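You operate a simulated robot arm through the tools that you are given. There is no shell and no other tool. Be economical: measure what you need, move in short steps, check, and stop when the job is done.

You run a simulated two-armed robot. Do the job below in one go: nothing can be reset, and whatever is moved stays where it is left.

JOB
Pick up the divider from the chest shelf of the stores rack with one hand, pass it to the other hand and put it on the top of the drain bench. Set down upright: divider.

The check looks at the end state, three seconds after you hand in, the way a careful person would. Anything else that was tipped, shoved, dropped, spilled or broken makes it a failure.

ROBOT AND FRAMES
Two 7-joint arms with two-finger grippers on one trunk, on a base that drives. Base frame: it is fixed to the floor where the robot stands at the start and does not move with it; the origin is under the middle of the robot, x ahead of it, y to its left, z up. Lengths are in mm, angles in degrees, forces in N, time in s.
The left shoulder is at the start at [57, 216, 1195], the right one opposite. With the tool pointing down near the work surface each hand reaches from about 100 to 740 mm from the robot's upright axis, wherever it stands, measured 20 degrees to its own side. Places, roughly: top of the drain bench [-2500, 2400, 900]. Payload 3.18 kg a hand.
The TCP of each hand is the grasp point between the finger pads, 30 mm short of the fingertips. In the tool frame z runs along the fingers and y along their closing line. Largest opening 144 mm; the body of the gripper starts 103 mm behind the TCP.
Orientation is that of the tool frame in the base frame, as [roll, pitch, yaw] about the fixed x, y, z axes, in that order (R = Rz(yaw) Ry(pitch) Rx(roll)). With the fingers straight down and closing along the base's y, the tool's x points along the base's -x, its y along +y and its z along -z.

CONTROLS
- The arms move only by the tool play_rows. It takes "left_plan", "right_plan" or both (then of equal length, played together; a hand with none holds still); each is a list of rows, each a list of 7 numbers: the shift along the tool's x, y, z in units of 50 mm (1.0 is 50 mm), then the turn, a rotation vector about the tool's x, y, z in units of 8 degrees (1.0 is 8 degrees), then the finger opening in cm, from 0 to 14.4. In form: [[tx, ty, tz, wx, wy, wz, jaw], ...]. A call has 1 to 20 rows; each row shifts and turns the commanded pose from where the row before left it, along the tool's axes as they then stand. A call with a number of a shift or a turn outside -1 to 1 is refused whole. Each row takes 0.2 s and may step no farther than 50 mm and 8.6 degrees from the row before; otherwise, or with a gripper value out of range, the whole call is refused. Where a pose cannot be reached the arm comes as near as it can. A force on the tool above 40 N (or 10 N above the force at the start of the call, whichever is more), or a blocked arm, ends the call early, and 0.2 s more pass. Each finger halts on what it meets, pressing with about 35 N; the grip force reading is that of the motor and also rises with nothing between the fingers. The clock runs only during rows and for 0.2 s after the last one: add rows that do not move to give the fingers time. The reply holds the time, the measured pose of the TCP, the force on the tool along the base axes, the opening and the grip force, in the units named above and with some noise, with the torque about the TCP (base axes, N m) and any sound that the robot's microphone picked up, and new pictures: "show" is both (left out), scene, wrist or none (wrist: the cameras of the hands that moved).
- Cameras (640 x 400 px; columns grow to the right, rows downward): "scene" is now at [159.2, -11.3, 1422]; the picture's right is [-0.05, -1.00, 0.00], its down [-0.07, 0.00, -1.00] and it looks along [1.00, -0.05, -0.07] (base axes); focal length 220 px, centre (320, 200). "left" rides on the left gripper at [76, -16, -143] in its tool frame; the picture's right is [0.21, 0.98, 0.00], its down [-0.84, 0.18, -0.51] and it looks along [-0.50, 0.11, 0.86] (tool axes); focal length 218 px, centre (320, 200). "right" rides on the right gripper at [76, 16, -143] in its tool frame; the picture's right is [-0.21, 0.98, 0.00], its down [-0.84, -0.18, -0.51] and it looks along [-0.50, -0.11, 0.86] (tool axes); focal length 218 px, centre (320, 200). There is no depth. A picture from a camera that has moved, and an enlarged one, comes with that camera's place and axes in the base frame and with its lens. The place of the scene camera against the robot may be out by one fixed shift of up to 25 mm in any direction.
- raise_lower(by): slides the trunk up (or, below 0, down) by that many mm; the arms and the scene camera ride with it, the base frame stays. It gives what a move gives, with no picture.
- base_move(legs): drives the robot by 1 to 6 legs, each [ahead, left, turn to the left] in mm, mm and degrees, along the robot's own axes; the way and the turn of a leg run together, so that a leg with both is an arc; at most 1500 mm and 180 degrees a leg. The arms and the cameras ride along, it lands a little off, and it stops where it bumps. It gives what a move gives, and a new picture of the scene camera.
- head_to(pan, tilt): turns the head with the scene camera to pan (to the left, within 80 degrees either way) and tilt (down, from -29 to 69), counted from straight ahead of the robot. It gives what a move gives, and a new picture of the scene camera.
- inspect(camera, box): a new picture of the part [left, top, right, bottom] of that camera's present view, enlarged. The clock stands still meanwhile.
- sign_off(): hands the job in; it is judged then, once.

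Work in short steps. Places have to be worked out from the pictures, the camera data and where the tool is seen: move nearer, look again, correct. Check each grasp and each placing, and mend what went wrong. You have 120 turns and 260 pictures in all, those below and enlarged ones among them. Open the grippers and draw the arms clear of the work before you hand the job in, unless the task says otherwise; then end with one line.

The tools are called after "Request:" as name(argument=value, ...) on one line, values as JSON. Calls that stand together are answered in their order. play_rows: Moves the arms, as the interface text tells. Its arguments: {"type":"object","properties":{"left_plan":{"type":"array"},"right_plan":{"type":"array"},"show":{"type":"string","enum":["both","scene","wrist","none"]}},"required":[]} The other tools are called the same way: raise_lower (by) slides the trunk up or down; base_move (legs) drives the base; head_to (pan, tilt) turns the head that bears the scene camera; inspect (camera, box) takes an enlarged picture of a part of a camera's view; sign_off () hands the job in.

At the start:

```text
clock: 0.0
left_tool_pos: [326.7, 101.2, 1403.6]
left_tool_rot: [-179.8, 0.0, 180.0]
left_ft_force: [-0.2, -0.3, -0.2]
left_ft_torque: [-0.02, 0.0, 0.02]
left_opening: 143.8
left_grip_force: 0.0
right_tool_pos: [285.6, -186.9, 1357.7]
right_tool_rot: [180.0, 0.0, -180.0]
right_ft_force: [0.5, 0.0, -0.2]
right_ft_torque: [0.01, 0.03, 0.01]
right_opening: 144.2
right_grip_force: 0.1
trunk travel left (down, up): [-275.0, 94.0]
robot x, y, heading: [2.6, 2.0, -0.1]
head pan, tilt: [-3.1, 3.9]
```

scene: 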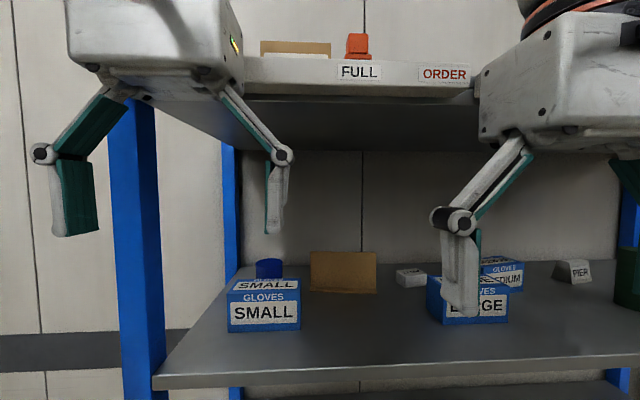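
right: 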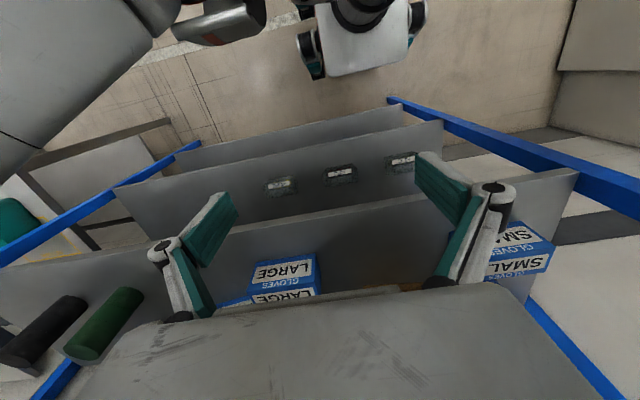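
left: 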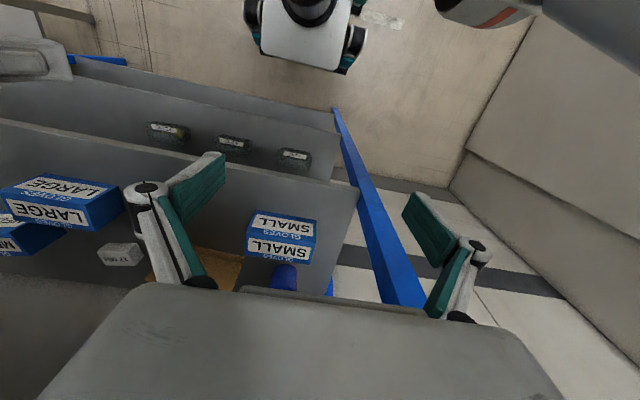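

The rack is straight ahead; the brown upright panel on the shelf is probably the divider. I take an enlarged look at it.

Request:
inspect(camera="scene", box=[220, 220, 540, 400])

Request:
inspect(camera="left", box=[60, 160, 380, 340])

```text
2.00 times, centred on (380, 310) of scene
camera zoom: at [159.2, -11.3, 1422.0], right [-0.05, -1.0, 0.0], down [-0.07, 0.0, -1.0], along [1.0, -0.05, -0.07], focal length 441 px, centre (200, -20)
```

zoom: 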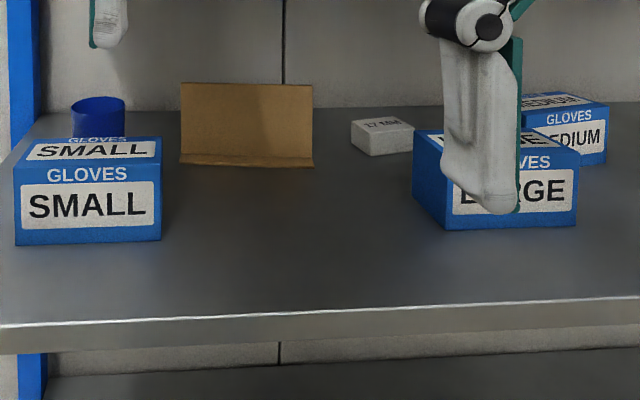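

```text
2.00 times, centred on (220, 250) of left
camera zoom: at [251.5, 85.8, 1546.5], right [-0.21, 0.98, 0.0], down [0.84, 0.18, 0.51], along [0.5, 0.11, -0.86], focal length 436 px, centre (520, 100)
```

zoom: 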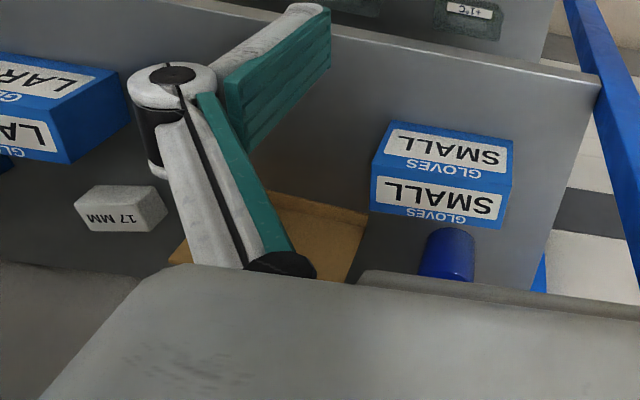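

The brown panel on the chest-high shelf looks like an upright plate with a foot strip. I look around with the head to learn the space and the bench.

Request:
head_to(pan=60, tilt=20)

Request:
head_to(pan=-3, tilt=35)

Request:
head_to(pan=-3, tilt=-20)

```text
clock: 1.3
left_tool_pos: [327.5, 101.6, 1404.1]
left_tool_rot: [-180.0, -0.1, 180.0]
left_ft_force: [0.3, 0.0, 0.5]
left_ft_torque: [0.01, 0.0, 0.0]
left_opening: 144.1
left_grip_force: 0.1
right_tool_pos: [286.4, -188.2, 1358.1]
right_tool_rot: [-180.0, 0.0, -180.0]
right_ft_force: [-0.1, -0.4, -0.2]
right_ft_torque: [0.01, 0.02, 0.01]
right_opening: 144.2
right_grip_force: 0.1
trunk travel left (down, up): [-275.0, 94.0]
robot x, y, heading: [2.0, -1.4, -0.0]
head pan, tilt: [60.0, 20.0]
camera scene: at [114.5, 74.3, 1395.9], right [0.87, -0.5, 0.0], down [-0.17, -0.3, -0.94], along [0.47, 0.81, -0.34], focal length 220 px, centre (320, 200)
```

scene: 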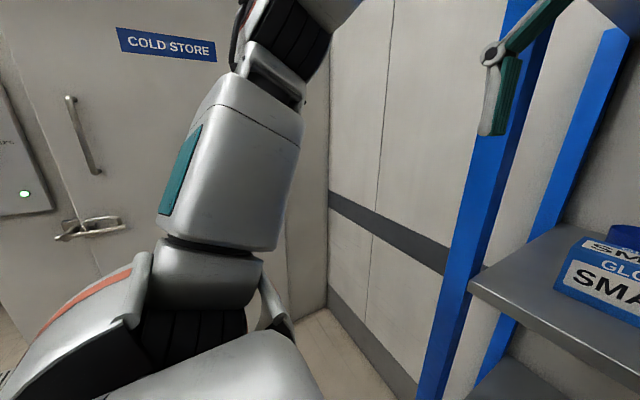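

```text
clock: 2.7
left_tool_pos: [326.5, 101.5, 1403.9]
left_tool_rot: [-179.8, 0.0, -179.9]
left_ft_force: [-0.1, 0.1, -0.2]
left_ft_torque: [0.0, -0.04, -0.02]
left_opening: 144.1
left_grip_force: 0.1
right_tool_pos: [285.3, -188.7, 1358.0]
right_tool_rot: [-180.0, 0.0, -180.0]
right_ft_force: [0.0, 0.3, 0.2]
right_ft_torque: [0.0, 0.0, -0.01]
right_opening: 144.1
right_grip_force: 0.0
trunk travel left (down, up): [-275.0, 94.0]
robot x, y, heading: [3.0, 2.1, -0.0]
head pan, tilt: [-3.0, 35.0]
camera scene: at [155.8, -10.8, 1372.0], right [-0.05, -1.0, 0.0], down [-0.57, 0.03, -0.82], along [0.82, -0.04, -0.57], focal length 220 px, centre (320, 200)
```

scene: 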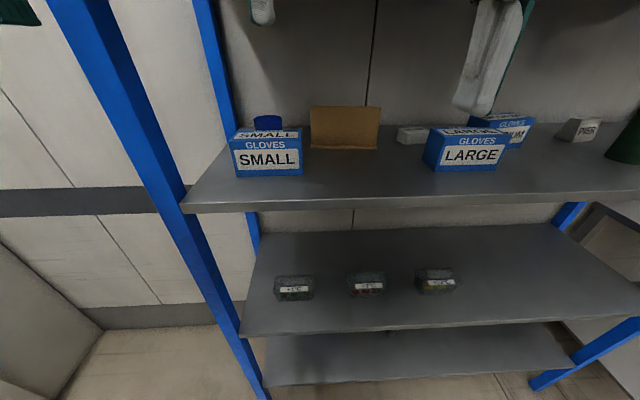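

```text
clock: 3.9
left_tool_pos: [327.4, 101.0, 1404.1]
left_tool_rot: [-179.9, 0.0, 180.0]
left_ft_force: [0.5, 0.8, -0.2]
left_ft_torque: [0.02, 0.0, 0.03]
left_opening: 143.9
left_grip_force: 0.1
right_tool_pos: [286.7, -188.9, 1358.8]
right_tool_rot: [180.0, 0.0, 179.9]
right_ft_force: [0.9, -1.2, -0.1]
right_ft_torque: [0.0, 0.01, 0.01]
right_opening: 144.0
right_grip_force: 0.1
trunk travel left (down, up): [-275.0, 94.0]
robot x, y, heading: [1.4, 1.0, -0.0]
head pan, tilt: [-3.0, -20.0]
camera scene: at [143.9, -10.3, 1457.4], right [-0.05, -1.0, 0.0], down [0.34, -0.02, -0.94], along [0.94, -0.05, 0.34], focal length 220 px, centre (320, 200)
```

scene: 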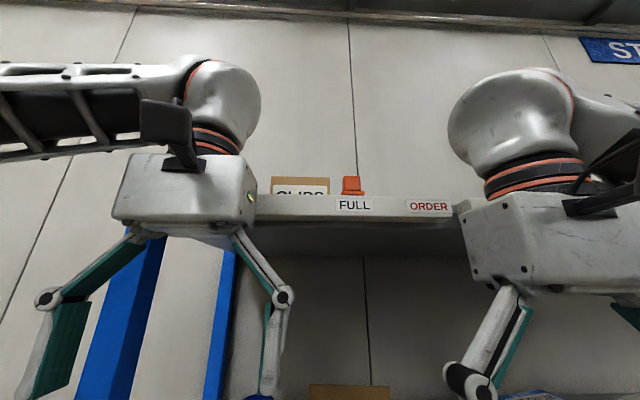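

The brown plate is the divider: roughly 160 wide and 100 high, standing at about x≈690, y≈-100. The right hand can take it from above with its jaws closing along x, so I turn that hand 90° in free space to test the posture and the view.

Request:
play_rows(right_plan=[[0, 0, 0, 0, 0, -0.9375, 14.4], [0, 0, 0, 0, 0, -0.9375, 14.4], [0, 0, 0, 0, 0, -0.9375, 14.4], [0, 0, 0, 0, 0, -0.9375, 14.4], [0, 0, 0, 0, 0, -0.9375, 14.4], [0, 0, 0, 0, 0, -0.9375, 14.4], [0, 0, 0, 0, 0, -0.9375, 14.4], [0, 0, 0, 0, 0, -0.9375, 14.4], [0, 0, 0, 0, 0, -0.9375, 14.4], [0, 0, 0, 0, 0, -0.9375, 14.4], [0, 0, 0, 0, 0, -0.9375, 14.4], [0, 0, 0, 0, 0, -0.9375, 14.4]], show="both")

```text
clock: 5.8
left_tool_pos: [327.9, 101.4, 1404.7]
left_tool_rot: [-179.9, 0.0, -179.9]
left_ft_force: [0.2, 0.3, 0.2]
left_ft_torque: [-0.05, 0.0, 0.02]
left_opening: 143.5
left_grip_force: 0.0
right_tool_pos: [159.0, -158.6, 1312.6]
right_tool_rot: [179.3, -0.2, -119.6]
right_ft_force: [15.9, -9.2, -0.1]
right_ft_torque: [1.01, 1.76, -0.45]
right_opening: 144.1
right_grip_force: 0.0
right hand out of reach, approached as far as the arm can: row 2, 3, 4, 5, 6, 7, 8, 9
trunk travel left (down, up): [-275.0, 94.0]
robot x, y, heading: [0.7, 2.1, 0.0]
head pan, tilt: [-3.0, -20.0]
stopped in row 9 (right hand): the force on the tool passed its limit at 106 N (the readings are from after the stop); the commanded pose is now the measured one
camera scene: at [143.7, -11.3, 1457.8], right [-0.07, -1.0, 0.0], down [0.34, -0.02, -0.94], along [0.94, -0.07, 0.35], focal length 220 px, centre (320, 200)
camera right: at [109.3, -216.8, 1455.2], right [-0.75, 0.66, 0.01], down [0.58, 0.64, 0.5], along [0.33, 0.38, -0.86], focal length 218 px, centre (320, 200)
```

scene: 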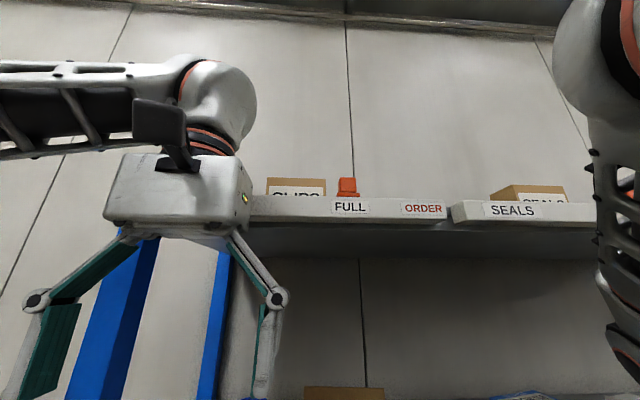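
right: 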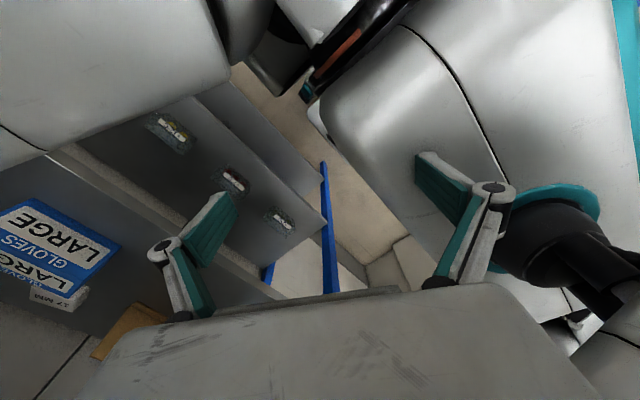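

The right hand got folded against my own body. I bring it out ahead and to the right first, then back the robot away to prepare the posture in the open.

Request:
play_rows(right_plan=[[-0.1, -1, 0, 0, 0, 0, 14.4], [0, -1, 0, 0, 0, 0, 14.4], [0, -0.8, 0, 0, 0, 0, 14.4]], show="none")

Request:
base_move(legs=[[-450, 0, 0]])

```text
refused: row 1 steps farther than a row can; nothing moved
```

```text
clock: 8.6
left_tool_pos: [-119.7, 100.8, 1406.1]
left_tool_rot: [-179.8, 0.0, 180.0]
left_ft_force: [0.0, 0.0, 0.1]
left_ft_torque: [0.03, -0.01, 0.01]
left_opening: 144.1
left_grip_force: 0.1
right_tool_pos: [-287.3, -157.6, 1311.9]
right_tool_rot: [179.2, 0.0, -119.8]
right_ft_force: [10.0, -1.0, -0.8]
right_ft_torque: [0.04, 0.97, -0.43]
right_opening: 143.9
right_grip_force: 0.2
trunk travel left (down, up): [-275.0, 94.0]
robot x, y, heading: [-444.8, -1.7, -0.0]
head pan, tilt: [-3.0, -20.0]
stopped in leg 1: the force on the tool passed its limit at 40 N (the readings are from after the stop); the commanded pose is now the measured one
camera scene: at [-303.4, -11.5, 1457.9], right [-0.07, -1.0, 0.0], down [0.35, -0.02, -0.94], along [0.94, -0.06, 0.35], focal length 220 px, centre (320, 200)
```

scene: 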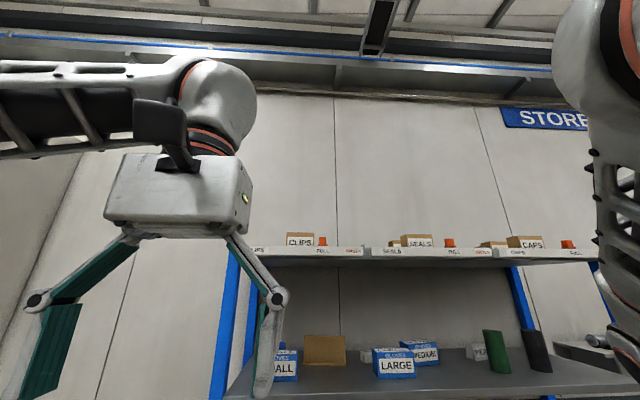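

The robot is back at x=-445. Now I bring the right hand forward in the open.

Request:
play_rows(right_plan=[[0, -0.95, 0, 0, 0, 0, 14.4], [0, -0.95, 0, 0, 0, 0, 14.4], [0, -0.95, 0, 0, 0, 0, 14.4], [0, -0.95, 0, 0, 0, 0, 14.4], [-0.7, -0.6, 0, 0, 0, 0, 14.4], [-0.7, -0.6, 0, 0, 0, 0, 14.4], [-0.7, -0.6, 0, 0, 0, 0, 14.4], [-0.7, -0.3, 0, 0, 0, 0, 14.4], [-0.56, 0, 0, 0, 0, 0, 14.4]], show="scene")

Request:
head_to(pan=-5, tilt=5)

```text
clock: 9.0
left_tool_pos: [-118.0, 101.1, 1405.3]
left_tool_rot: [179.9, -0.1, 179.9]
left_ft_force: [-0.4, -1.1, -0.2]
left_ft_torque: [0.05, 0.01, -0.03]
left_opening: 143.8
left_grip_force: 0.0
right_tool_pos: [-281.3, -168.0, 1305.3]
right_tool_rot: [178.5, 0.4, -119.8]
right_ft_force: [1.1, -0.9, 2.6]
right_ft_torque: [0.12, 0.19, 0.02]
right_opening: 144.3
right_grip_force: 0.1
right hand out of reach, approached as far as the arm can: row 1
trunk travel left (down, up): [-275.0, 94.0]
robot x, y, heading: [-446.1, 0.8, 0.3]
head pan, tilt: [-3.0, -20.0]
stopped in row 1 (right hand): the force on the tool passed its limit at 101 N (the readings are from after the stop); the commanded pose is now the measured one
camera scene: at [-301.7, -11.3, 1457.4], right [-0.05, -1.0, 0.0], down [0.34, -0.02, -0.94], along [0.94, -0.05, 0.34], focal length 220 px, centre (320, 200)
```

scene: 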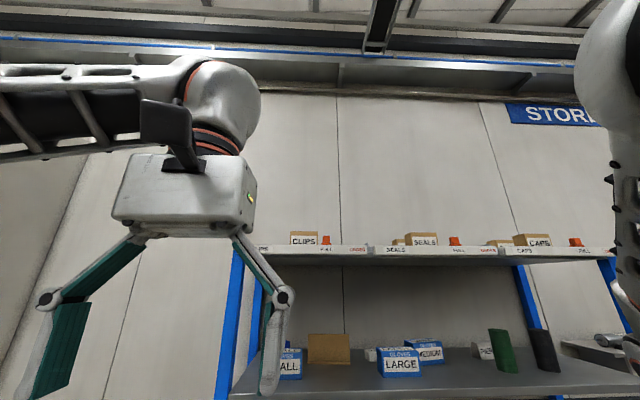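

```text
clock: 9.9
left_tool_pos: [-118.2, 101.4, 1403.8]
left_tool_rot: [-179.9, 0.0, 179.9]
left_ft_force: [-0.5, 0.6, 0.4]
left_ft_torque: [0.03, 0.03, 0.02]
left_opening: 144.0
left_grip_force: 0.0
right_tool_pos: [-283.7, -166.3, 1305.3]
right_tool_rot: [178.4, 0.4, -119.7]
right_ft_force: [-0.6, -0.8, 4.0]
right_ft_torque: [0.07, 0.28, 0.07]
right_opening: 144.3
right_grip_force: 0.1
trunk travel left (down, up): [-275.0, 94.0]
robot x, y, heading: [-446.6, -1.1, -0.2]
head pan, tilt: [-5.0, 5.0]
camera scene: at [-286.4, -14.4, 1420.3], right [-0.09, -1.0, 0.0], down [-0.09, 0.01, -1.0], along [0.99, -0.09, -0.09], focal length 220 px, centre (320, 200)
```

scene: 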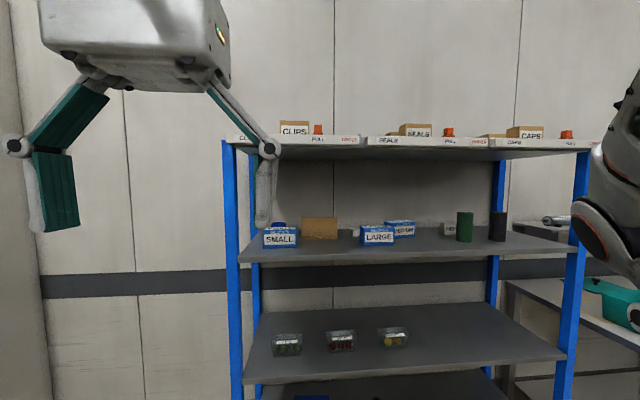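

The force limit stopped me again, so part of the hand must still be pressing on my body. I check the right camera.

Request:
play_rows(right_plan=[[0, 0, -0.5, 0, 0, 0, 14.4]], show="wrist")

Request:
head_to(pan=-60, tilt=35)

```text
clock: 10.3
left_tool_pos: [-119.3, 101.7, 1405.6]
left_tool_rot: [-179.9, 0.1, 180.0]
left_ft_force: [0.3, -0.4, 0.5]
left_ft_torque: [-0.04, -0.04, -0.02]
left_opening: 144.2
left_grip_force: 0.0
right_tool_pos: [-294.7, -162.4, 1324.0]
right_tool_rot: [178.6, 0.4, -119.7]
right_ft_force: [-0.7, 0.3, -0.1]
right_ft_torque: [-0.02, -0.06, -0.01]
right_opening: 143.8
right_grip_force: 0.0
right hand out of reach, approached as far as the arm can: row 1
trunk travel left (down, up): [-275.0, 94.0]
robot x, y, heading: [-446.3, -1.6, 0.1]
head pan, tilt: [-5.0, 5.0]
camera right: at [-343.4, -223.7, 1466.6], right [-0.75, 0.67, 0.03], down [0.58, 0.63, 0.51], along [0.32, 0.4, -0.86], focal length 218 px, centre (320, 200)
```

right: 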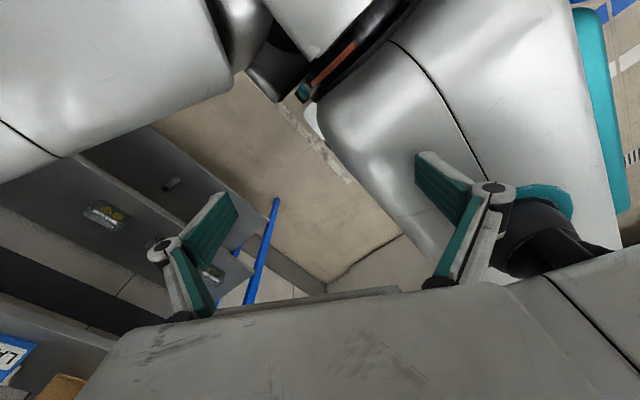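

```text
clock: 11.5
left_tool_pos: [-118.2, 100.8, 1404.9]
left_tool_rot: [-179.9, -0.1, -180.0]
left_ft_force: [-0.1, 0.0, -0.2]
left_ft_torque: [-0.02, 0.01, 0.04]
left_opening: 143.7
left_grip_force: 0.1
right_tool_pos: [-296.5, -170.1, 1321.8]
right_tool_rot: [178.7, -0.4, -119.7]
right_ft_force: [24.2, -142.8, -58.9]
right_ft_torque: [17.53, 2.02, 2.33]
right_opening: 144.0
right_grip_force: 0.1
trunk travel left (down, up): [-275.0, 94.0]
robot x, y, heading: [-443.0, 0.3, 0.2]
head pan, tilt: [-60.0, 35.0]
camera scene: at [-285.7, -22.0, 1404.8], right [-0.17, -0.99, 0.0], down [-0.25, 0.04, -0.97], along [0.95, -0.16, -0.25], focal length 220 px, centre (320, 200)
```

scene: 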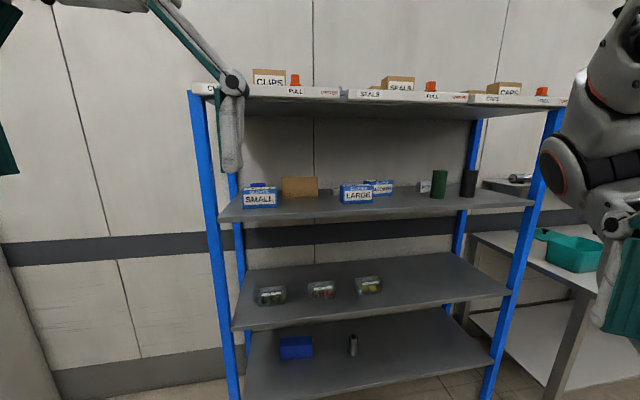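

The head touched the gripper, so I turn it away. Then I retrace the hand's turn while moving it outward.

Request:
head_to(pan=15, tilt=5)

Request:
play_rows(right_plan=[[0.1, -0.4, 0, 0, 0, 0.94, 14.4], [0, -0.4, -0.1, 0, 0, 0.94, 14.4], [-0.1, -0.4, -0.1, 0, 0, 0.94, 14.4], [-0.2, -0.3, -0.1, 0, 0, 0.94, 14.4], [-0.3, -0.25, -0.1, 0, 0, 0.94, 14.4], [-0.35, -0.2, -0.1, 0, 0, 0.94, 14.4], [-0.35, -0.1, 0, 0, 0, 0.94, 14.4], [-0.4, 0, 0, 0, 0, 0.94, 14.4]], show="wrist")

```text
clock: 13.0
left_tool_pos: [-118.7, 102.0, 1404.0]
left_tool_rot: [-179.9, 0.1, 179.9]
left_ft_force: [0.6, 0.0, 1.0]
left_ft_torque: [-0.03, -0.03, 0.03]
left_opening: 144.0
left_grip_force: 0.1
right_tool_pos: [-293.0, -163.2, 1322.9]
right_tool_rot: [178.4, 0.4, -119.7]
right_ft_force: [0.3, 0.6, -0.2]
right_ft_torque: [-0.02, -0.02, 0.06]
right_opening: 144.1
right_grip_force: 0.0
trunk travel left (down, up): [-275.0, 94.0]
robot x, y, heading: [-442.3, -0.3, -0.3]
head pan, tilt: [15.0, 5.0]
camera scene: at [-289.1, 17.7, 1420.2], right [0.26, -0.97, 0.0], down [-0.08, -0.02, -1.0], along [0.96, 0.26, -0.09], focal length 220 px, centre (320, 200)
```

scene: 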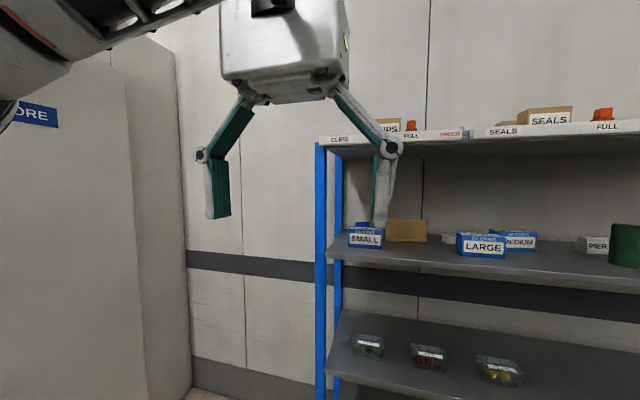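

```text
clock: 14.8
left_tool_pos: [-117.5, 100.9, 1406.4]
left_tool_rot: [-179.9, -0.1, 180.0]
left_ft_force: [1.0, -0.3, -0.7]
left_ft_torque: [-0.02, 0.03, 0.01]
left_opening: 144.2
left_grip_force: 0.1
right_tool_pos: [-155.5, -205.9, 1340.4]
right_tool_rot: [178.9, -1.2, -180.0]
right_ft_force: [0.4, 0.4, 0.2]
right_ft_torque: [0.02, 0.01, 0.0]
right_opening: 144.0
right_grip_force: 0.1
right hand out of reach, approached as far as the arm can: row 3
trunk travel left (down, up): [-275.0, 94.0]
robot x, y, heading: [-444.2, 1.6, -0.1]
head pan, tilt: [15.0, 5.0]
camera right: at [-228.7, -192.5, 1485.7], right [0.21, 0.98, 0.01], down [0.85, -0.19, 0.49], along [0.48, -0.09, -0.87], focal length 218 px, centre (320, 200)
```

right: 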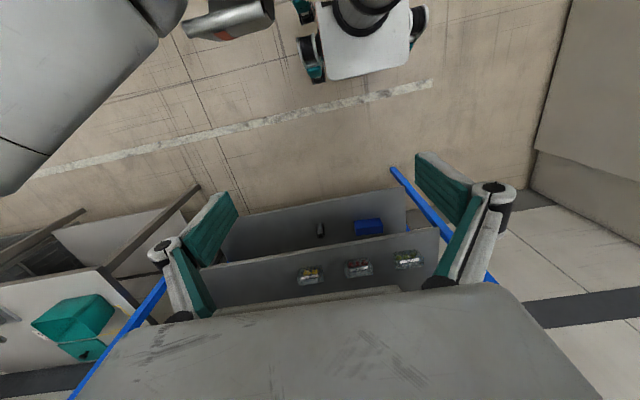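

The hand is free again. I extend it to about 540 ahead of the robot and try the 90° turn there.

Request:
play_rows(right_plan=[[-0.95, 0, 0.2, 0, 0, 0, 14.4], [-0.95, 0, 0.2, 0, 0, 0, 14.4], [-0.95, 0, 0.2, 0, 0, 0, 14.4], [-0.95, 0, 0.2, 0, 0, 0, 14.4], [-0.95, 0, 0.2, 0, 0, 0, 14.4], [0, 0, 0, 0, 0, -0.94, 14.4], [0, 0, 0, 0, 0, -0.94, 14.4], [0, 0, 0, 0, 0, -0.94, 14.4], [0, 0, 0, 0, 0, -0.94, 14.4]], show="none")

```text
clock: 16.8
left_tool_pos: [-117.8, 102.5, 1404.0]
left_tool_rot: [-179.9, 0.0, -179.9]
left_ft_force: [0.6, 0.4, 1.0]
left_ft_torque: [-0.01, 0.02, 0.0]
left_opening: 144.0
left_grip_force: 0.1
right_tool_pos: [7.2, -205.4, 1302.7]
right_tool_rot: [178.8, -1.2, 179.9]
right_ft_force: [-0.4, -0.1, -0.2]
right_ft_torque: [-0.01, 0.04, -0.04]
right_opening: 143.8
right_grip_force: 0.0
right hand out of reach, approached as far as the arm can: row 4, 5, 6, 7, 8, 9
trunk travel left (down, up): [-275.0, 94.0]
robot x, y, heading: [-445.0, 2.0, -0.1]
head pan, tilt: [15.0, 5.0]
```

Reach with the tool down is only about 450 at this height. I raise the trunk fully and try the turn again, slightly closer and lower.

Request:
raise_lower(by=94)

Request:
play_rows(right_plan=[[0.2, 0, 0.95, 0, 0, 0, 14.4], [0.2, 0, 0.95, 0, 0, 0, 14.4], [0.2, 0, 0.95, 0, 0, 0, 14.4], [0, 0, 0, 0, 0, -0.94, 14.4], [0, 0, 0, 0, 0, -0.94, 14.4], [0, 0, 0, 0, 0, -0.94, 14.4], [0, 0, 0, 0, 0, -0.94, 14.4], [0, 0, 0, 0, 0, -0.94, 14.4], [0, 0, 0, 0, 0, -0.94, 14.4]], show="scene")

```text
clock: 18.1
left_tool_pos: [-117.0, 101.2, 1499.1]
left_tool_rot: [-179.9, 0.1, 180.0]
left_ft_force: [0.2, 0.0, 0.4]
left_ft_torque: [0.03, -0.02, 0.01]
left_opening: 144.3
left_grip_force: 0.0
right_tool_pos: [8.2, -206.6, 1396.3]
right_tool_rot: [178.4, -0.7, 179.5]
right_ft_force: [0.4, 0.2, -0.6]
right_ft_torque: [-0.04, 0.01, 0.05]
right_opening: 143.9
right_grip_force: 0.1
trunk travel left (down, up): [-369.0, 0.0]
robot x, y, heading: [-442.1, 1.3, 0.1]
head pan, tilt: [15.0, 5.0]
```

```text
clock: 20.1
left_tool_pos: [-118.4, 101.2, 1498.1]
left_tool_rot: [-180.0, 0.0, -179.9]
left_ft_force: [-0.6, -0.3, -0.6]
left_ft_torque: [0.0, 0.0, 0.0]
left_opening: 144.0
left_grip_force: 0.0
right_tool_pos: [-25.0, -203.1, 1253.2]
right_tool_rot: [178.3, 0.0, -158.0]
right_ft_force: [0.1, -0.9, 0.1]
right_ft_torque: [-0.02, -0.04, -0.02]
right_opening: 143.9
right_grip_force: 0.0
right hand out of reach, approached as far as the arm can: row 7, 8, 9
trunk travel left (down, up): [-369.0, 0.0]
robot x, y, heading: [-447.6, -2.2, -0.0]
head pan, tilt: [15.0, 5.0]
camera scene: at [-299.2, 17.5, 1514.4], right [0.26, -0.97, 0.0], down [-0.08, -0.02, -1.0], along [0.96, 0.26, -0.09], focal length 220 px, centre (320, 200)
```

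scene: 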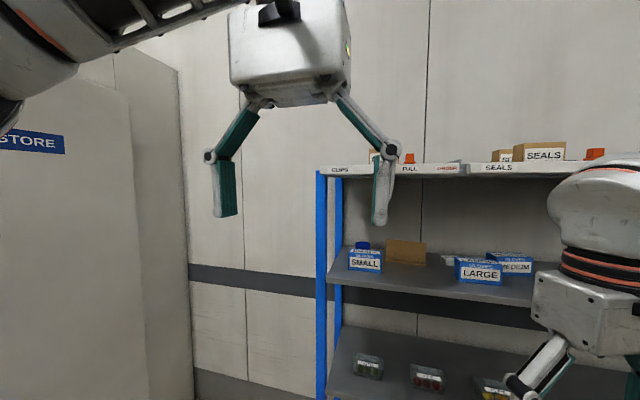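

Turning that way stops at 22°. I try the other direction.

Request:
play_rows(right_plan=[[0, 0, 0, 0, 0, 1, 14.4], [0, 0, 0, 0, 0, 1, 14.4], [0, 0, 0, 0, 0, 1, 14.4], [0, 0, 0, 0, 0, 1, 14.4], [0, 0, 0, 0, 0, 1, 14.4], [0, 0, 0, 0, 0, 1, 14.4], [0, 0, 0, 0, 0, 1, 14.4], [0, 0, 0, 0, 0, 1, 14.4], [0, 0, 0, 0, 0, 1, 14.4], [0, 0, 0, 0, 0, 1, 14.4], [0, 0, 0, 0, 0, 1, 14.4], [0, 0, 0, 0, 0, 1, 14.4], [0, 0, 0, 0, 0, 1, 14.4], [0, 0, 0, 0, 0, 1, 14.4]], show="none")

Request:
head_to(pan=-15, tilt=10)

```text
clock: 23.1
left_tool_pos: [-119.1, 100.9, 1499.5]
left_tool_rot: [-179.8, 0.0, -180.0]
left_ft_force: [-0.4, 0.3, 0.8]
left_ft_torque: [0.01, -0.01, -0.02]
left_opening: 143.8
left_grip_force: 0.1
right_tool_pos: [-23.3, -203.8, 1254.1]
right_tool_rot: [-179.2, -1.7, 89.9]
right_ft_force: [-0.8, 0.0, -0.6]
right_ft_torque: [-0.01, -0.01, 0.01]
right_opening: 144.3
right_grip_force: 0.0
trunk travel left (down, up): [-369.0, 0.0]
robot x, y, heading: [-450.3, 0.5, -0.0]
head pan, tilt: [15.0, 5.0]
```

```text
clock: 24.0
left_tool_pos: [-118.9, 102.7, 1498.7]
left_tool_rot: [-179.9, 0.0, -180.0]
left_ft_force: [0.3, 0.7, 0.5]
left_ft_torque: [0.01, 0.01, -0.02]
left_opening: 143.8
left_grip_force: 0.2
right_tool_pos: [-24.8, -202.7, 1254.1]
right_tool_rot: [-179.3, -1.6, 90.1]
right_ft_force: [-0.2, 0.3, 0.0]
right_ft_torque: [0.01, -0.03, -0.03]
right_opening: 144.1
right_grip_force: 0.1
trunk travel left (down, up): [-369.0, 0.0]
robot x, y, heading: [-444.5, 2.2, 0.1]
head pan, tilt: [-15.0, 10.0]
camera scene: at [-298.0, -30.3, 1506.3], right [-0.26, -0.97, 0.0], down [-0.17, 0.04, -0.98], along [0.95, -0.25, -0.17], focal length 220 px, centre (320, 200)
```

scene: 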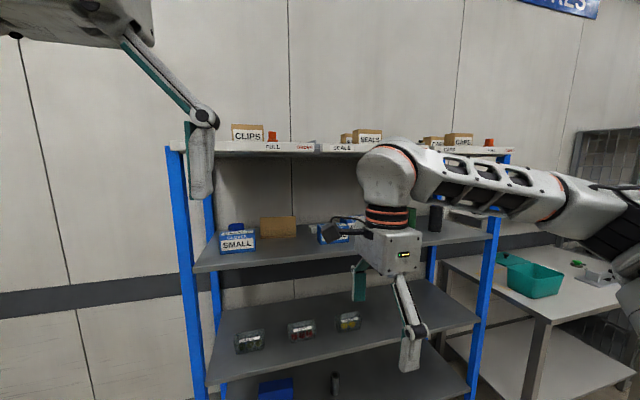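

The 90° posture is reachable this way, with the camera on the left side. I zoom in on the divider and the shelf edges from here to triangulate against the first view.

Request:
inspect(camera="scene", box=[200, 195, 360, 295])

Request:
inspect(camera="scene", box=[160, 110, 320, 210])

Request:
inspect(camera="left", box=[0, 0, 640, 400])

Request:
inspect(camera="right", box=[0, 0, 640, 400])

```text
4.00 times, centred on (280, 245) of scene
camera zoom: at [-298.0, -30.3, 1506.3], right [-0.26, -0.97, 0.0], down [-0.17, 0.04, -0.98], along [0.95, -0.25, -0.17], focal length 882 px, centre (480, 20)
```

zoom: 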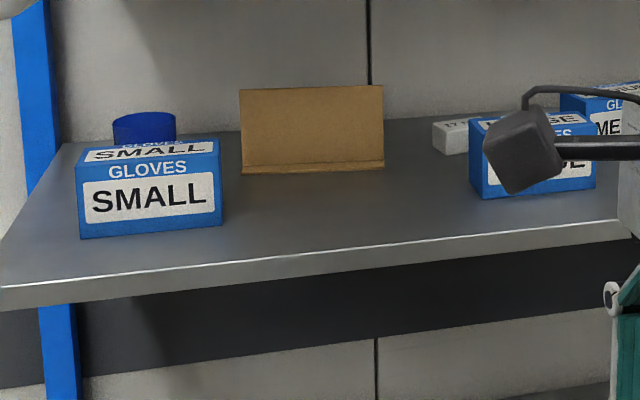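

```text
4.00 times, centred on (240, 160) of scene
camera zoom: at [-298.0, -30.3, 1506.3], right [-0.26, -0.97, 0.0], down [-0.17, 0.04, -0.98], along [0.95, -0.25, -0.17], focal length 882 px, centre (640, 360)
```

zoom: 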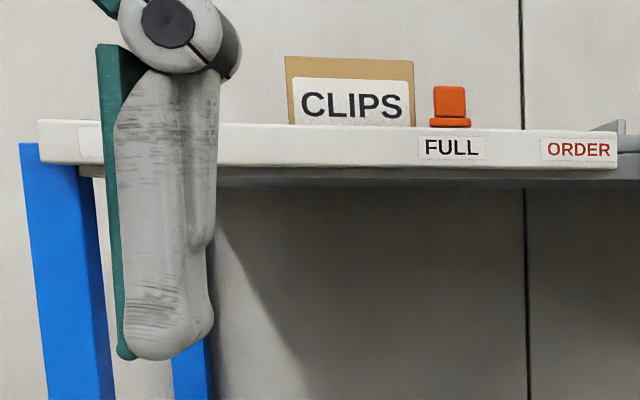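

```text
1.00 times, centred on (320, 200) of left (not enlarged: the box is as wide or as high as the picture)
camera zoom: at [-194.1, 85.9, 1640.5], right [-0.21, 0.98, 0.0], down [0.84, 0.18, 0.51], along [0.5, 0.11, -0.86], focal length 218 px, centre (320, 200)
```

zoom: 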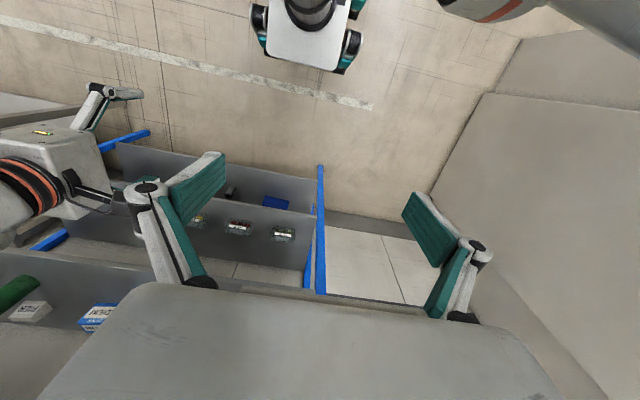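

```text
1.00 times, centred on (320, 200) of right (not enlarged: the box is as wide or as high as the picture)
camera zoom: at [-5.2, -130.4, 1399.1], right [0.98, -0.21, -0.02], down [-0.17, -0.86, 0.49], along [-0.12, -0.47, -0.87], focal length 218 px, centre (320, 200)
```

zoom: 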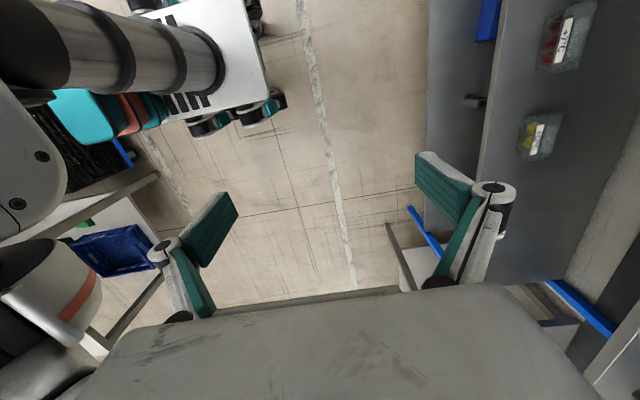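

Triangulation puts the upright plate at x≈687, y -17 to -177, top z≈1258, with a foot strip reaching forward to x≈662 and the shelf at z≈1165. The upper shelf's underside is near 1530, so I need a tilted hand. I tilt it 40° about its closing axis and stretch forward.

Request:
play_rows(right_plan=[[0, 0.3, 0, 0, 1, 0, 14.4], [0, 0.3, 0, 0, 1, 0, 14.4], [0, 0.3, 0, 0, 1, 0, 14.4], [0, 0.3, 0, 0, 1, 0, 14.4], [0, 0.3, 0, 0, 1, 0, 14.4], [0, 0.8, 0, 0, 0, 0, 14.4], [0, 0.8, 0, 0, 0, 0, 14.4]], show="both")

```text
clock: 25.6
left_tool_pos: [-116.4, 102.1, 1498.0]
left_tool_rot: [-179.9, -0.1, -180.0]
left_ft_force: [0.5, 0.3, -0.3]
left_ft_torque: [0.02, 0.0, 0.04]
left_opening: 144.0
left_grip_force: 0.0
right_tool_pos: [133.7, -203.0, 1252.2]
right_tool_rot: [-178.8, -41.6, 89.5]
right_ft_force: [0.5, -0.3, 0.2]
right_ft_torque: [0.02, 0.02, 0.02]
right_opening: 144.1
right_grip_force: 0.1
trunk travel left (down, up): [-369.0, 0.0]
robot x, y, heading: [-445.0, 3.6, 0.1]
head pan, tilt: [-15.0, 10.0]
camera scene: at [-297.2, -30.1, 1506.2], right [-0.26, -0.97, 0.0], down [-0.17, 0.04, -0.98], along [0.95, -0.25, -0.17], focal length 220 px, centre (320, 200)
camera right: at [152.8, -240.4, 1410.2], right [0.98, -0.15, -0.15], down [-0.18, -0.97, -0.18], along [-0.12, 0.2, -0.97], focal length 218 px, centre (320, 200)
```

scene: 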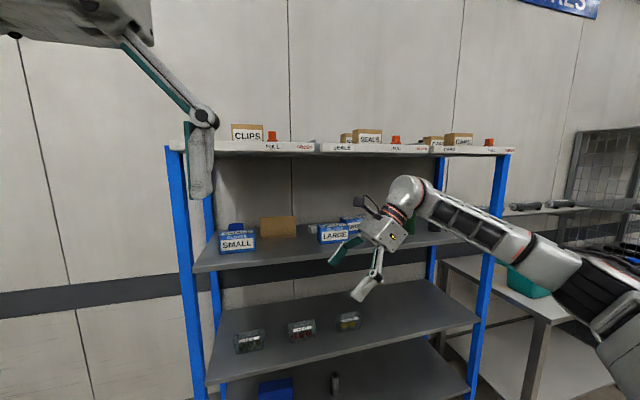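
right: 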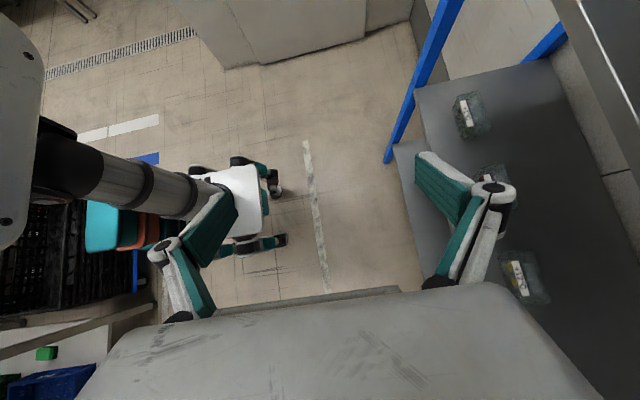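

With the tilt the hand reaches 579 ahead. I pull the left hand back and out so it clears the upper shelf, and set the right hand to y≈-230, z≈1262 with smaller jaws.

Request:
play_rows(left_plan=[[0.6, 0.6, 0, 0, 0, 0, 14.4], [0.6, 0.6, 0, 0, 0, 0, 14.4], [0.6, 0.6, 0, 0, 0, 0, 14.4], [0.6, 0.4, 0, 0, 0, 0, 14.4]], right_plan=[[-0.27, 0, -0.5, 0, 0, 0, 8], [0, 0, 0, 0, 0, 0, 8], [0, 0, 0, 0, 0, 0, 8], [0, 0, 0, 0, 0, 0, 8]], show="scene")

```text
clock: 26.6
left_tool_pos: [-240.6, 212.9, 1499.3]
left_tool_rot: [-179.8, -0.1, 180.0]
left_ft_force: [-0.2, 0.1, 0.0]
left_ft_torque: [-0.02, 0.0, -0.01]
left_opening: 143.8
left_grip_force: 0.1
right_tool_pos: [131.8, -227.4, 1262.4]
right_tool_rot: [-179.2, -41.5, 89.5]
right_ft_force: [-0.5, -0.2, -0.6]
right_ft_torque: [-0.01, 0.02, -0.02]
right_opening: 80.3
right_grip_force: 0.0
trunk travel left (down, up): [-369.0, 0.0]
robot x, y, heading: [-445.1, 2.9, 0.0]
head pan, tilt: [-15.0, 10.0]
camera scene: at [-299.1, -29.4, 1506.4], right [-0.26, -0.97, 0.0], down [-0.17, 0.04, -0.98], along [0.95, -0.25, -0.17], focal length 220 px, centre (320, 200)
```

scene: 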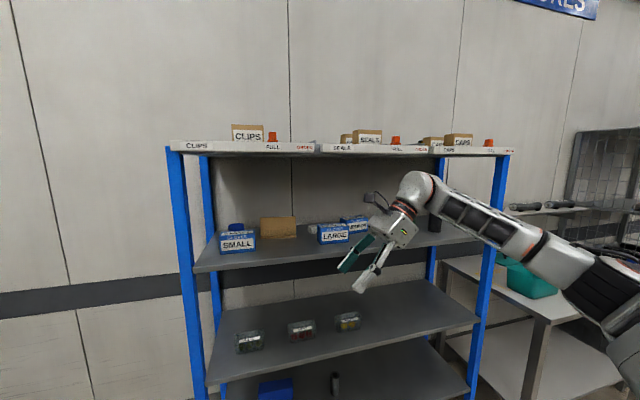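

The wrist top is about 220 above the TCP, so it clears the upper shelf. I drive ahead 300, then look.

Request:
base_move(legs=[[300, 0, 0]])

Request:
inspect(camera="right", box=[0, 0, 640, 400])

```text
clock: 28.6
left_tool_pos: [58.1, 211.6, 1498.0]
left_tool_rot: [-179.9, 0.0, 180.0]
left_ft_force: [-0.1, -0.9, 0.0]
left_ft_torque: [-0.01, 0.05, -0.01]
left_opening: 144.2
left_grip_force: 0.1
right_tool_pos: [429.7, -229.8, 1261.2]
right_tool_rot: [-179.0, -41.6, 89.4]
right_ft_force: [-0.4, -0.7, 0.2]
right_ft_torque: [0.01, 0.01, -0.01]
right_opening: 80.1
right_grip_force: 0.2
trunk travel left (down, up): [-369.0, 0.0]
robot x, y, heading: [-151.5, -4.4, 0.1]
head pan, tilt: [-15.0, 10.0]
camera scene: at [-1.3, -30.4, 1506.3], right [-0.26, -0.97, 0.0], down [-0.17, 0.04, -0.98], along [0.95, -0.26, -0.17], focal length 220 px, centre (320, 200)
```

scene: 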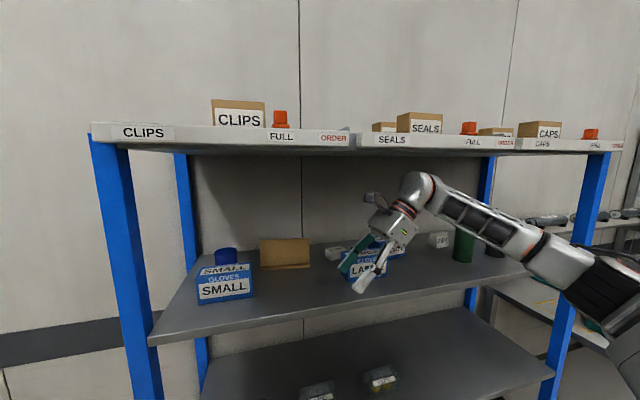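

```text
1.00 times, centred on (320, 200) of right (not enlarged: the box is as wide or as high as the picture)
camera zoom: at [448.3, -267.6, 1419.2], right [0.98, -0.15, -0.15], down [-0.18, -0.97, -0.18], along [-0.12, 0.2, -0.97], focal length 218 px, centre (320, 200)
```

zoom: 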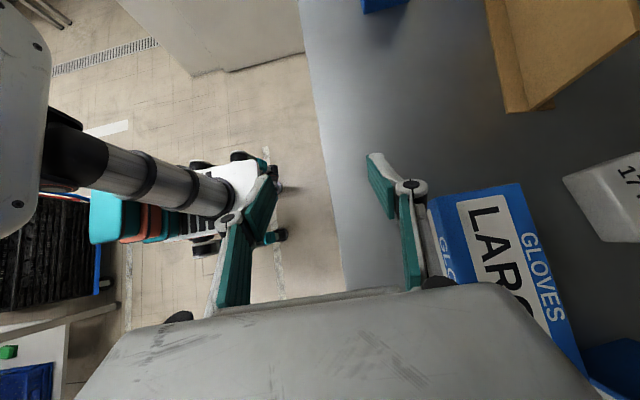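

The wrist camera shows the divider and its foot at upper right, and the LARGE box just under the fingers with clearance. I drive another 190.

Request:
base_move(legs=[[190, 0, 0]])

Request:
inspect(camera="right", box=[0, 0, 640, 400])

```text
clock: 30.2
left_tool_pos: [246.7, 212.2, 1497.8]
left_tool_rot: [-179.9, 0.1, -180.0]
left_ft_force: [0.5, -0.2, 0.2]
left_ft_torque: [0.01, 0.03, 0.01]
left_opening: 143.8
left_grip_force: 0.1
right_tool_pos: [617.6, -229.9, 1260.9]
right_tool_rot: [-179.0, -41.6, 89.5]
right_ft_force: [1.0, -0.5, 0.6]
right_ft_torque: [-0.01, 0.04, 0.01]
right_opening: 79.6
right_grip_force: 0.0
trunk travel left (down, up): [-369.0, 0.0]
robot x, y, heading: [39.0, 1.5, 0.1]
head pan, tilt: [-15.0, 10.0]
camera scene: at [187.0, -30.3, 1506.2], right [-0.26, -0.97, 0.0], down [-0.17, 0.04, -0.98], along [0.95, -0.25, -0.17], focal length 220 px, centre (320, 200)
```

scene: 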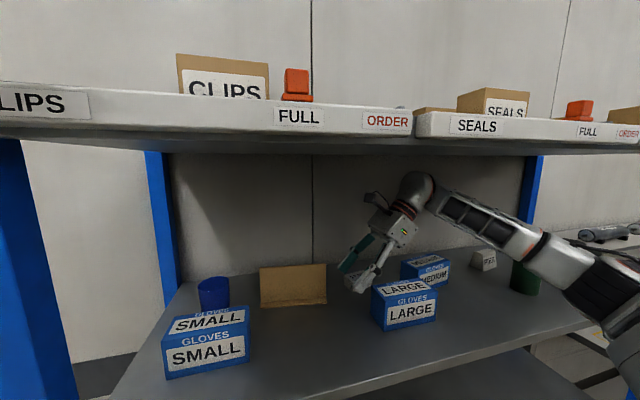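

```text
1.00 times, centred on (320, 200) of right (not enlarged: the box is as wide or as high as the picture)
camera zoom: at [636.6, -267.3, 1419.3], right [0.98, -0.15, -0.15], down [-0.18, -0.97, -0.18], along [-0.12, 0.2, -0.97], focal length 218 px, centre (320, 200)
```

zoom: 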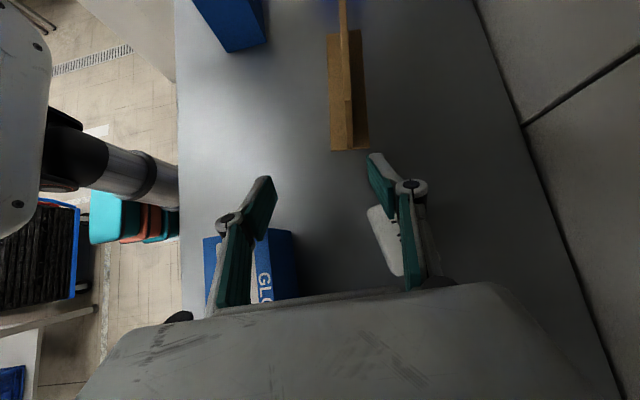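

The divider is an inverted T: plate at x≈650, right end y≈-165, top z≈1270. I shift the hand +33 in x and 8 down so the jaws straddle the plate line, then look.

Request:
play_rows(right_plan=[[0, 0.66, 0, 0, 0, 0, 8], [-0.1, 0, 0.12, 0, 0, 0, 8]], show="both")

```text
clock: 30.8
left_tool_pos: [244.1, 210.6, 1499.4]
left_tool_rot: [179.9, 0.0, -180.0]
left_ft_force: [-0.4, -0.1, -0.3]
left_ft_torque: [0.02, -0.03, 0.01]
left_opening: 144.2
left_grip_force: 0.0
right_tool_pos: [649.1, -231.4, 1254.4]
right_tool_rot: [-179.0, -41.7, 89.5]
right_ft_force: [-0.1, -0.3, 0.0]
right_ft_torque: [0.02, 0.0, 0.01]
right_opening: 79.8
right_grip_force: 0.1
trunk travel left (down, up): [-369.0, 0.0]
robot x, y, heading: [37.9, 1.0, 0.2]
head pan, tilt: [-15.0, 10.0]
camera scene: at [185.8, -31.3, 1506.3], right [-0.26, -0.97, 0.0], down [-0.17, 0.05, -0.98], along [0.95, -0.25, -0.17], focal length 220 px, centre (320, 200)
camera right: at [668.3, -268.4, 1411.8], right [0.98, -0.15, -0.15], down [-0.18, -0.97, -0.18], along [-0.12, 0.2, -0.97], focal length 218 px, centre (320, 200)
```

scene: 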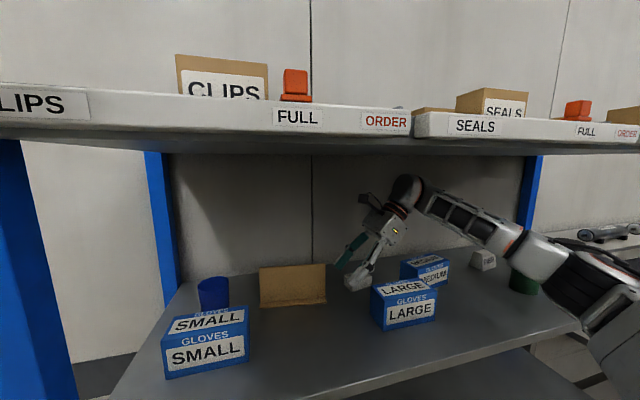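
right: 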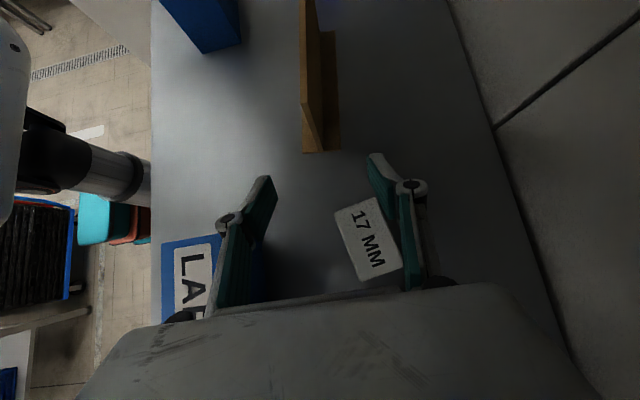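

The jaws look centred on the plate line. I zoom in to check the plate's yaw before sliding on.

Request:
inspect(camera="right", box=[220, 0, 420, 125])

Request:
inspect(camera="right", box=[220, 75, 420, 200])

Request:
inspect(camera="scene", box=[240, 220, 440, 345])

```text
3.20 times, centred on (320, 62) of right
camera zoom: at [668.3, -268.4, 1411.8], right [0.98, -0.15, -0.15], down [-0.18, -0.97, -0.18], along [-0.12, 0.2, -0.97], focal length 698 px, centre (320, 640)
```

zoom: 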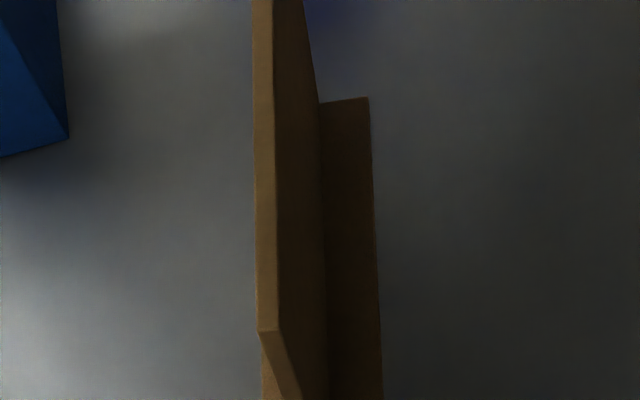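

```text
3.20 times, centred on (320, 138) of right
camera zoom: at [668.3, -268.4, 1411.8], right [0.98, -0.15, -0.15], down [-0.18, -0.97, -0.18], along [-0.12, 0.2, -0.97], focal length 698 px, centre (320, 400)
```

zoom: 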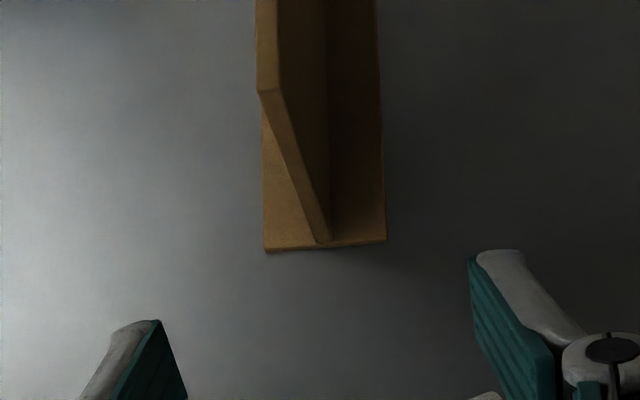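

```text
3.20 times, centred on (340, 282) of scene
camera zoom: at [185.8, -31.3, 1506.3], right [-0.26, -0.97, 0.0], down [-0.17, 0.05, -0.98], along [0.95, -0.25, -0.17], focal length 706 px, centre (256, -64)
```

zoom: 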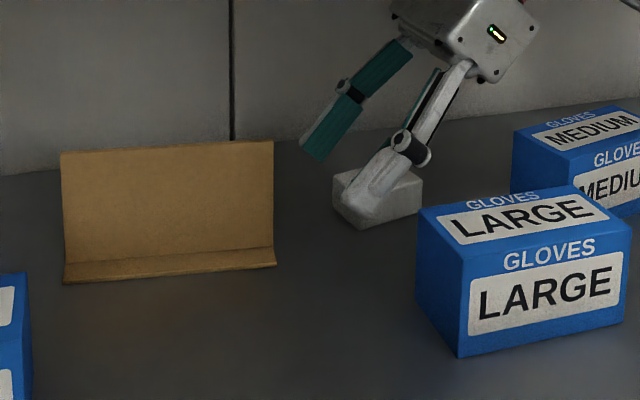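

The plate is yawed about -7.5° (left end farther back). I match the hand to that yaw and slide along the plate to y≈-130 with the jaws open.

Request:
play_rows(right_plan=[[0, 0, 0, -0.62, 0.01, 0.7, 8], [0.485, -0.03, 0.467, 0, 0, 0, 8], [0.485, -0.03, 0.467, 0, 0, 0, 8], [0.485, -0.03, 0.467, 0, 0, 0, 8], [0, 0, 0, 0, 0, 0, 8]], show="both")

Request:
inspect(camera="scene", box=[240, 220, 440, 345])

```text
clock: 32.0
left_tool_pos: [245.2, 211.4, 1498.2]
left_tool_rot: [180.0, -0.1, -180.0]
left_ft_force: [-0.2, 0.2, -1.1]
left_ft_torque: [-0.01, -0.01, -0.03]
left_opening: 143.9
left_grip_force: 0.1
right_tool_pos: [656.5, -129.8, 1249.3]
right_tool_rot: [-179.0, -41.6, 82.0]
right_ft_force: [0.3, -0.1, -0.8]
right_ft_torque: [0.0, 0.01, 0.0]
right_opening: 80.2
right_grip_force: 0.1
trunk travel left (down, up): [-369.0, 0.0]
robot x, y, heading: [35.5, -0.2, -0.1]
head pan, tilt: [-15.0, 10.0]
camera scene: at [186.0, -31.1, 1506.3], right [-0.26, -0.97, 0.0], down [-0.17, 0.05, -0.98], along [0.95, -0.25, -0.17], focal length 220 px, centre (320, 200)
camera right: at [671.6, -169.6, 1407.2], right [0.95, -0.28, -0.15], down [-0.31, -0.94, -0.18], along [-0.09, 0.21, -0.97], focal length 218 px, centre (320, 200)
```

scene: 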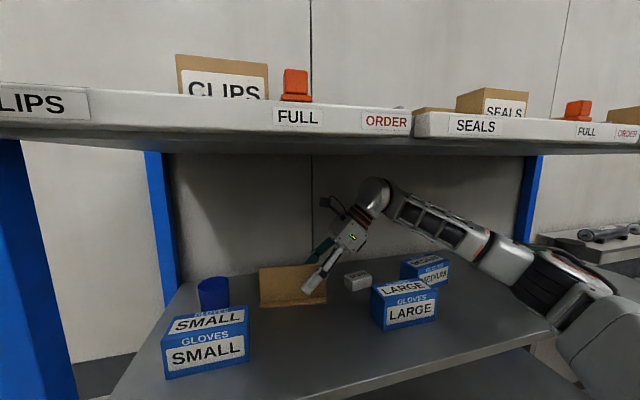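
right: 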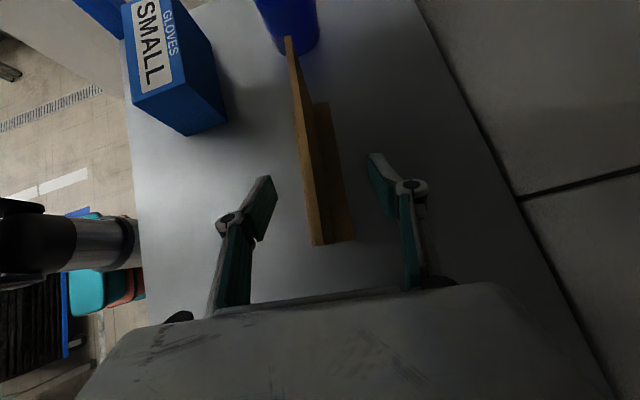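

```text
3.20 times, centred on (340, 282) of scene
camera zoom: at [186.0, -31.1, 1506.3], right [-0.26, -0.97, 0.0], down [-0.17, 0.05, -0.98], along [0.95, -0.25, -0.17], focal length 706 px, centre (256, -64)
```

zoom: 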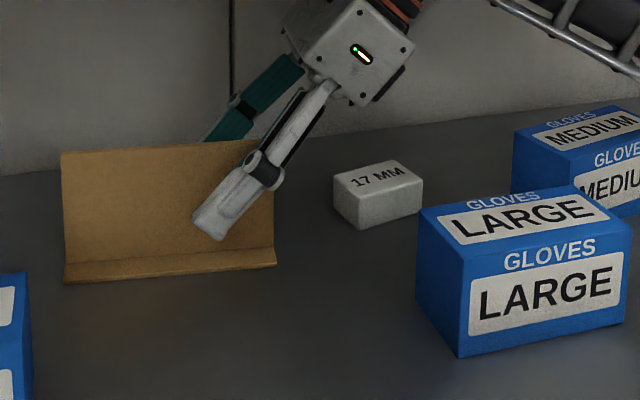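

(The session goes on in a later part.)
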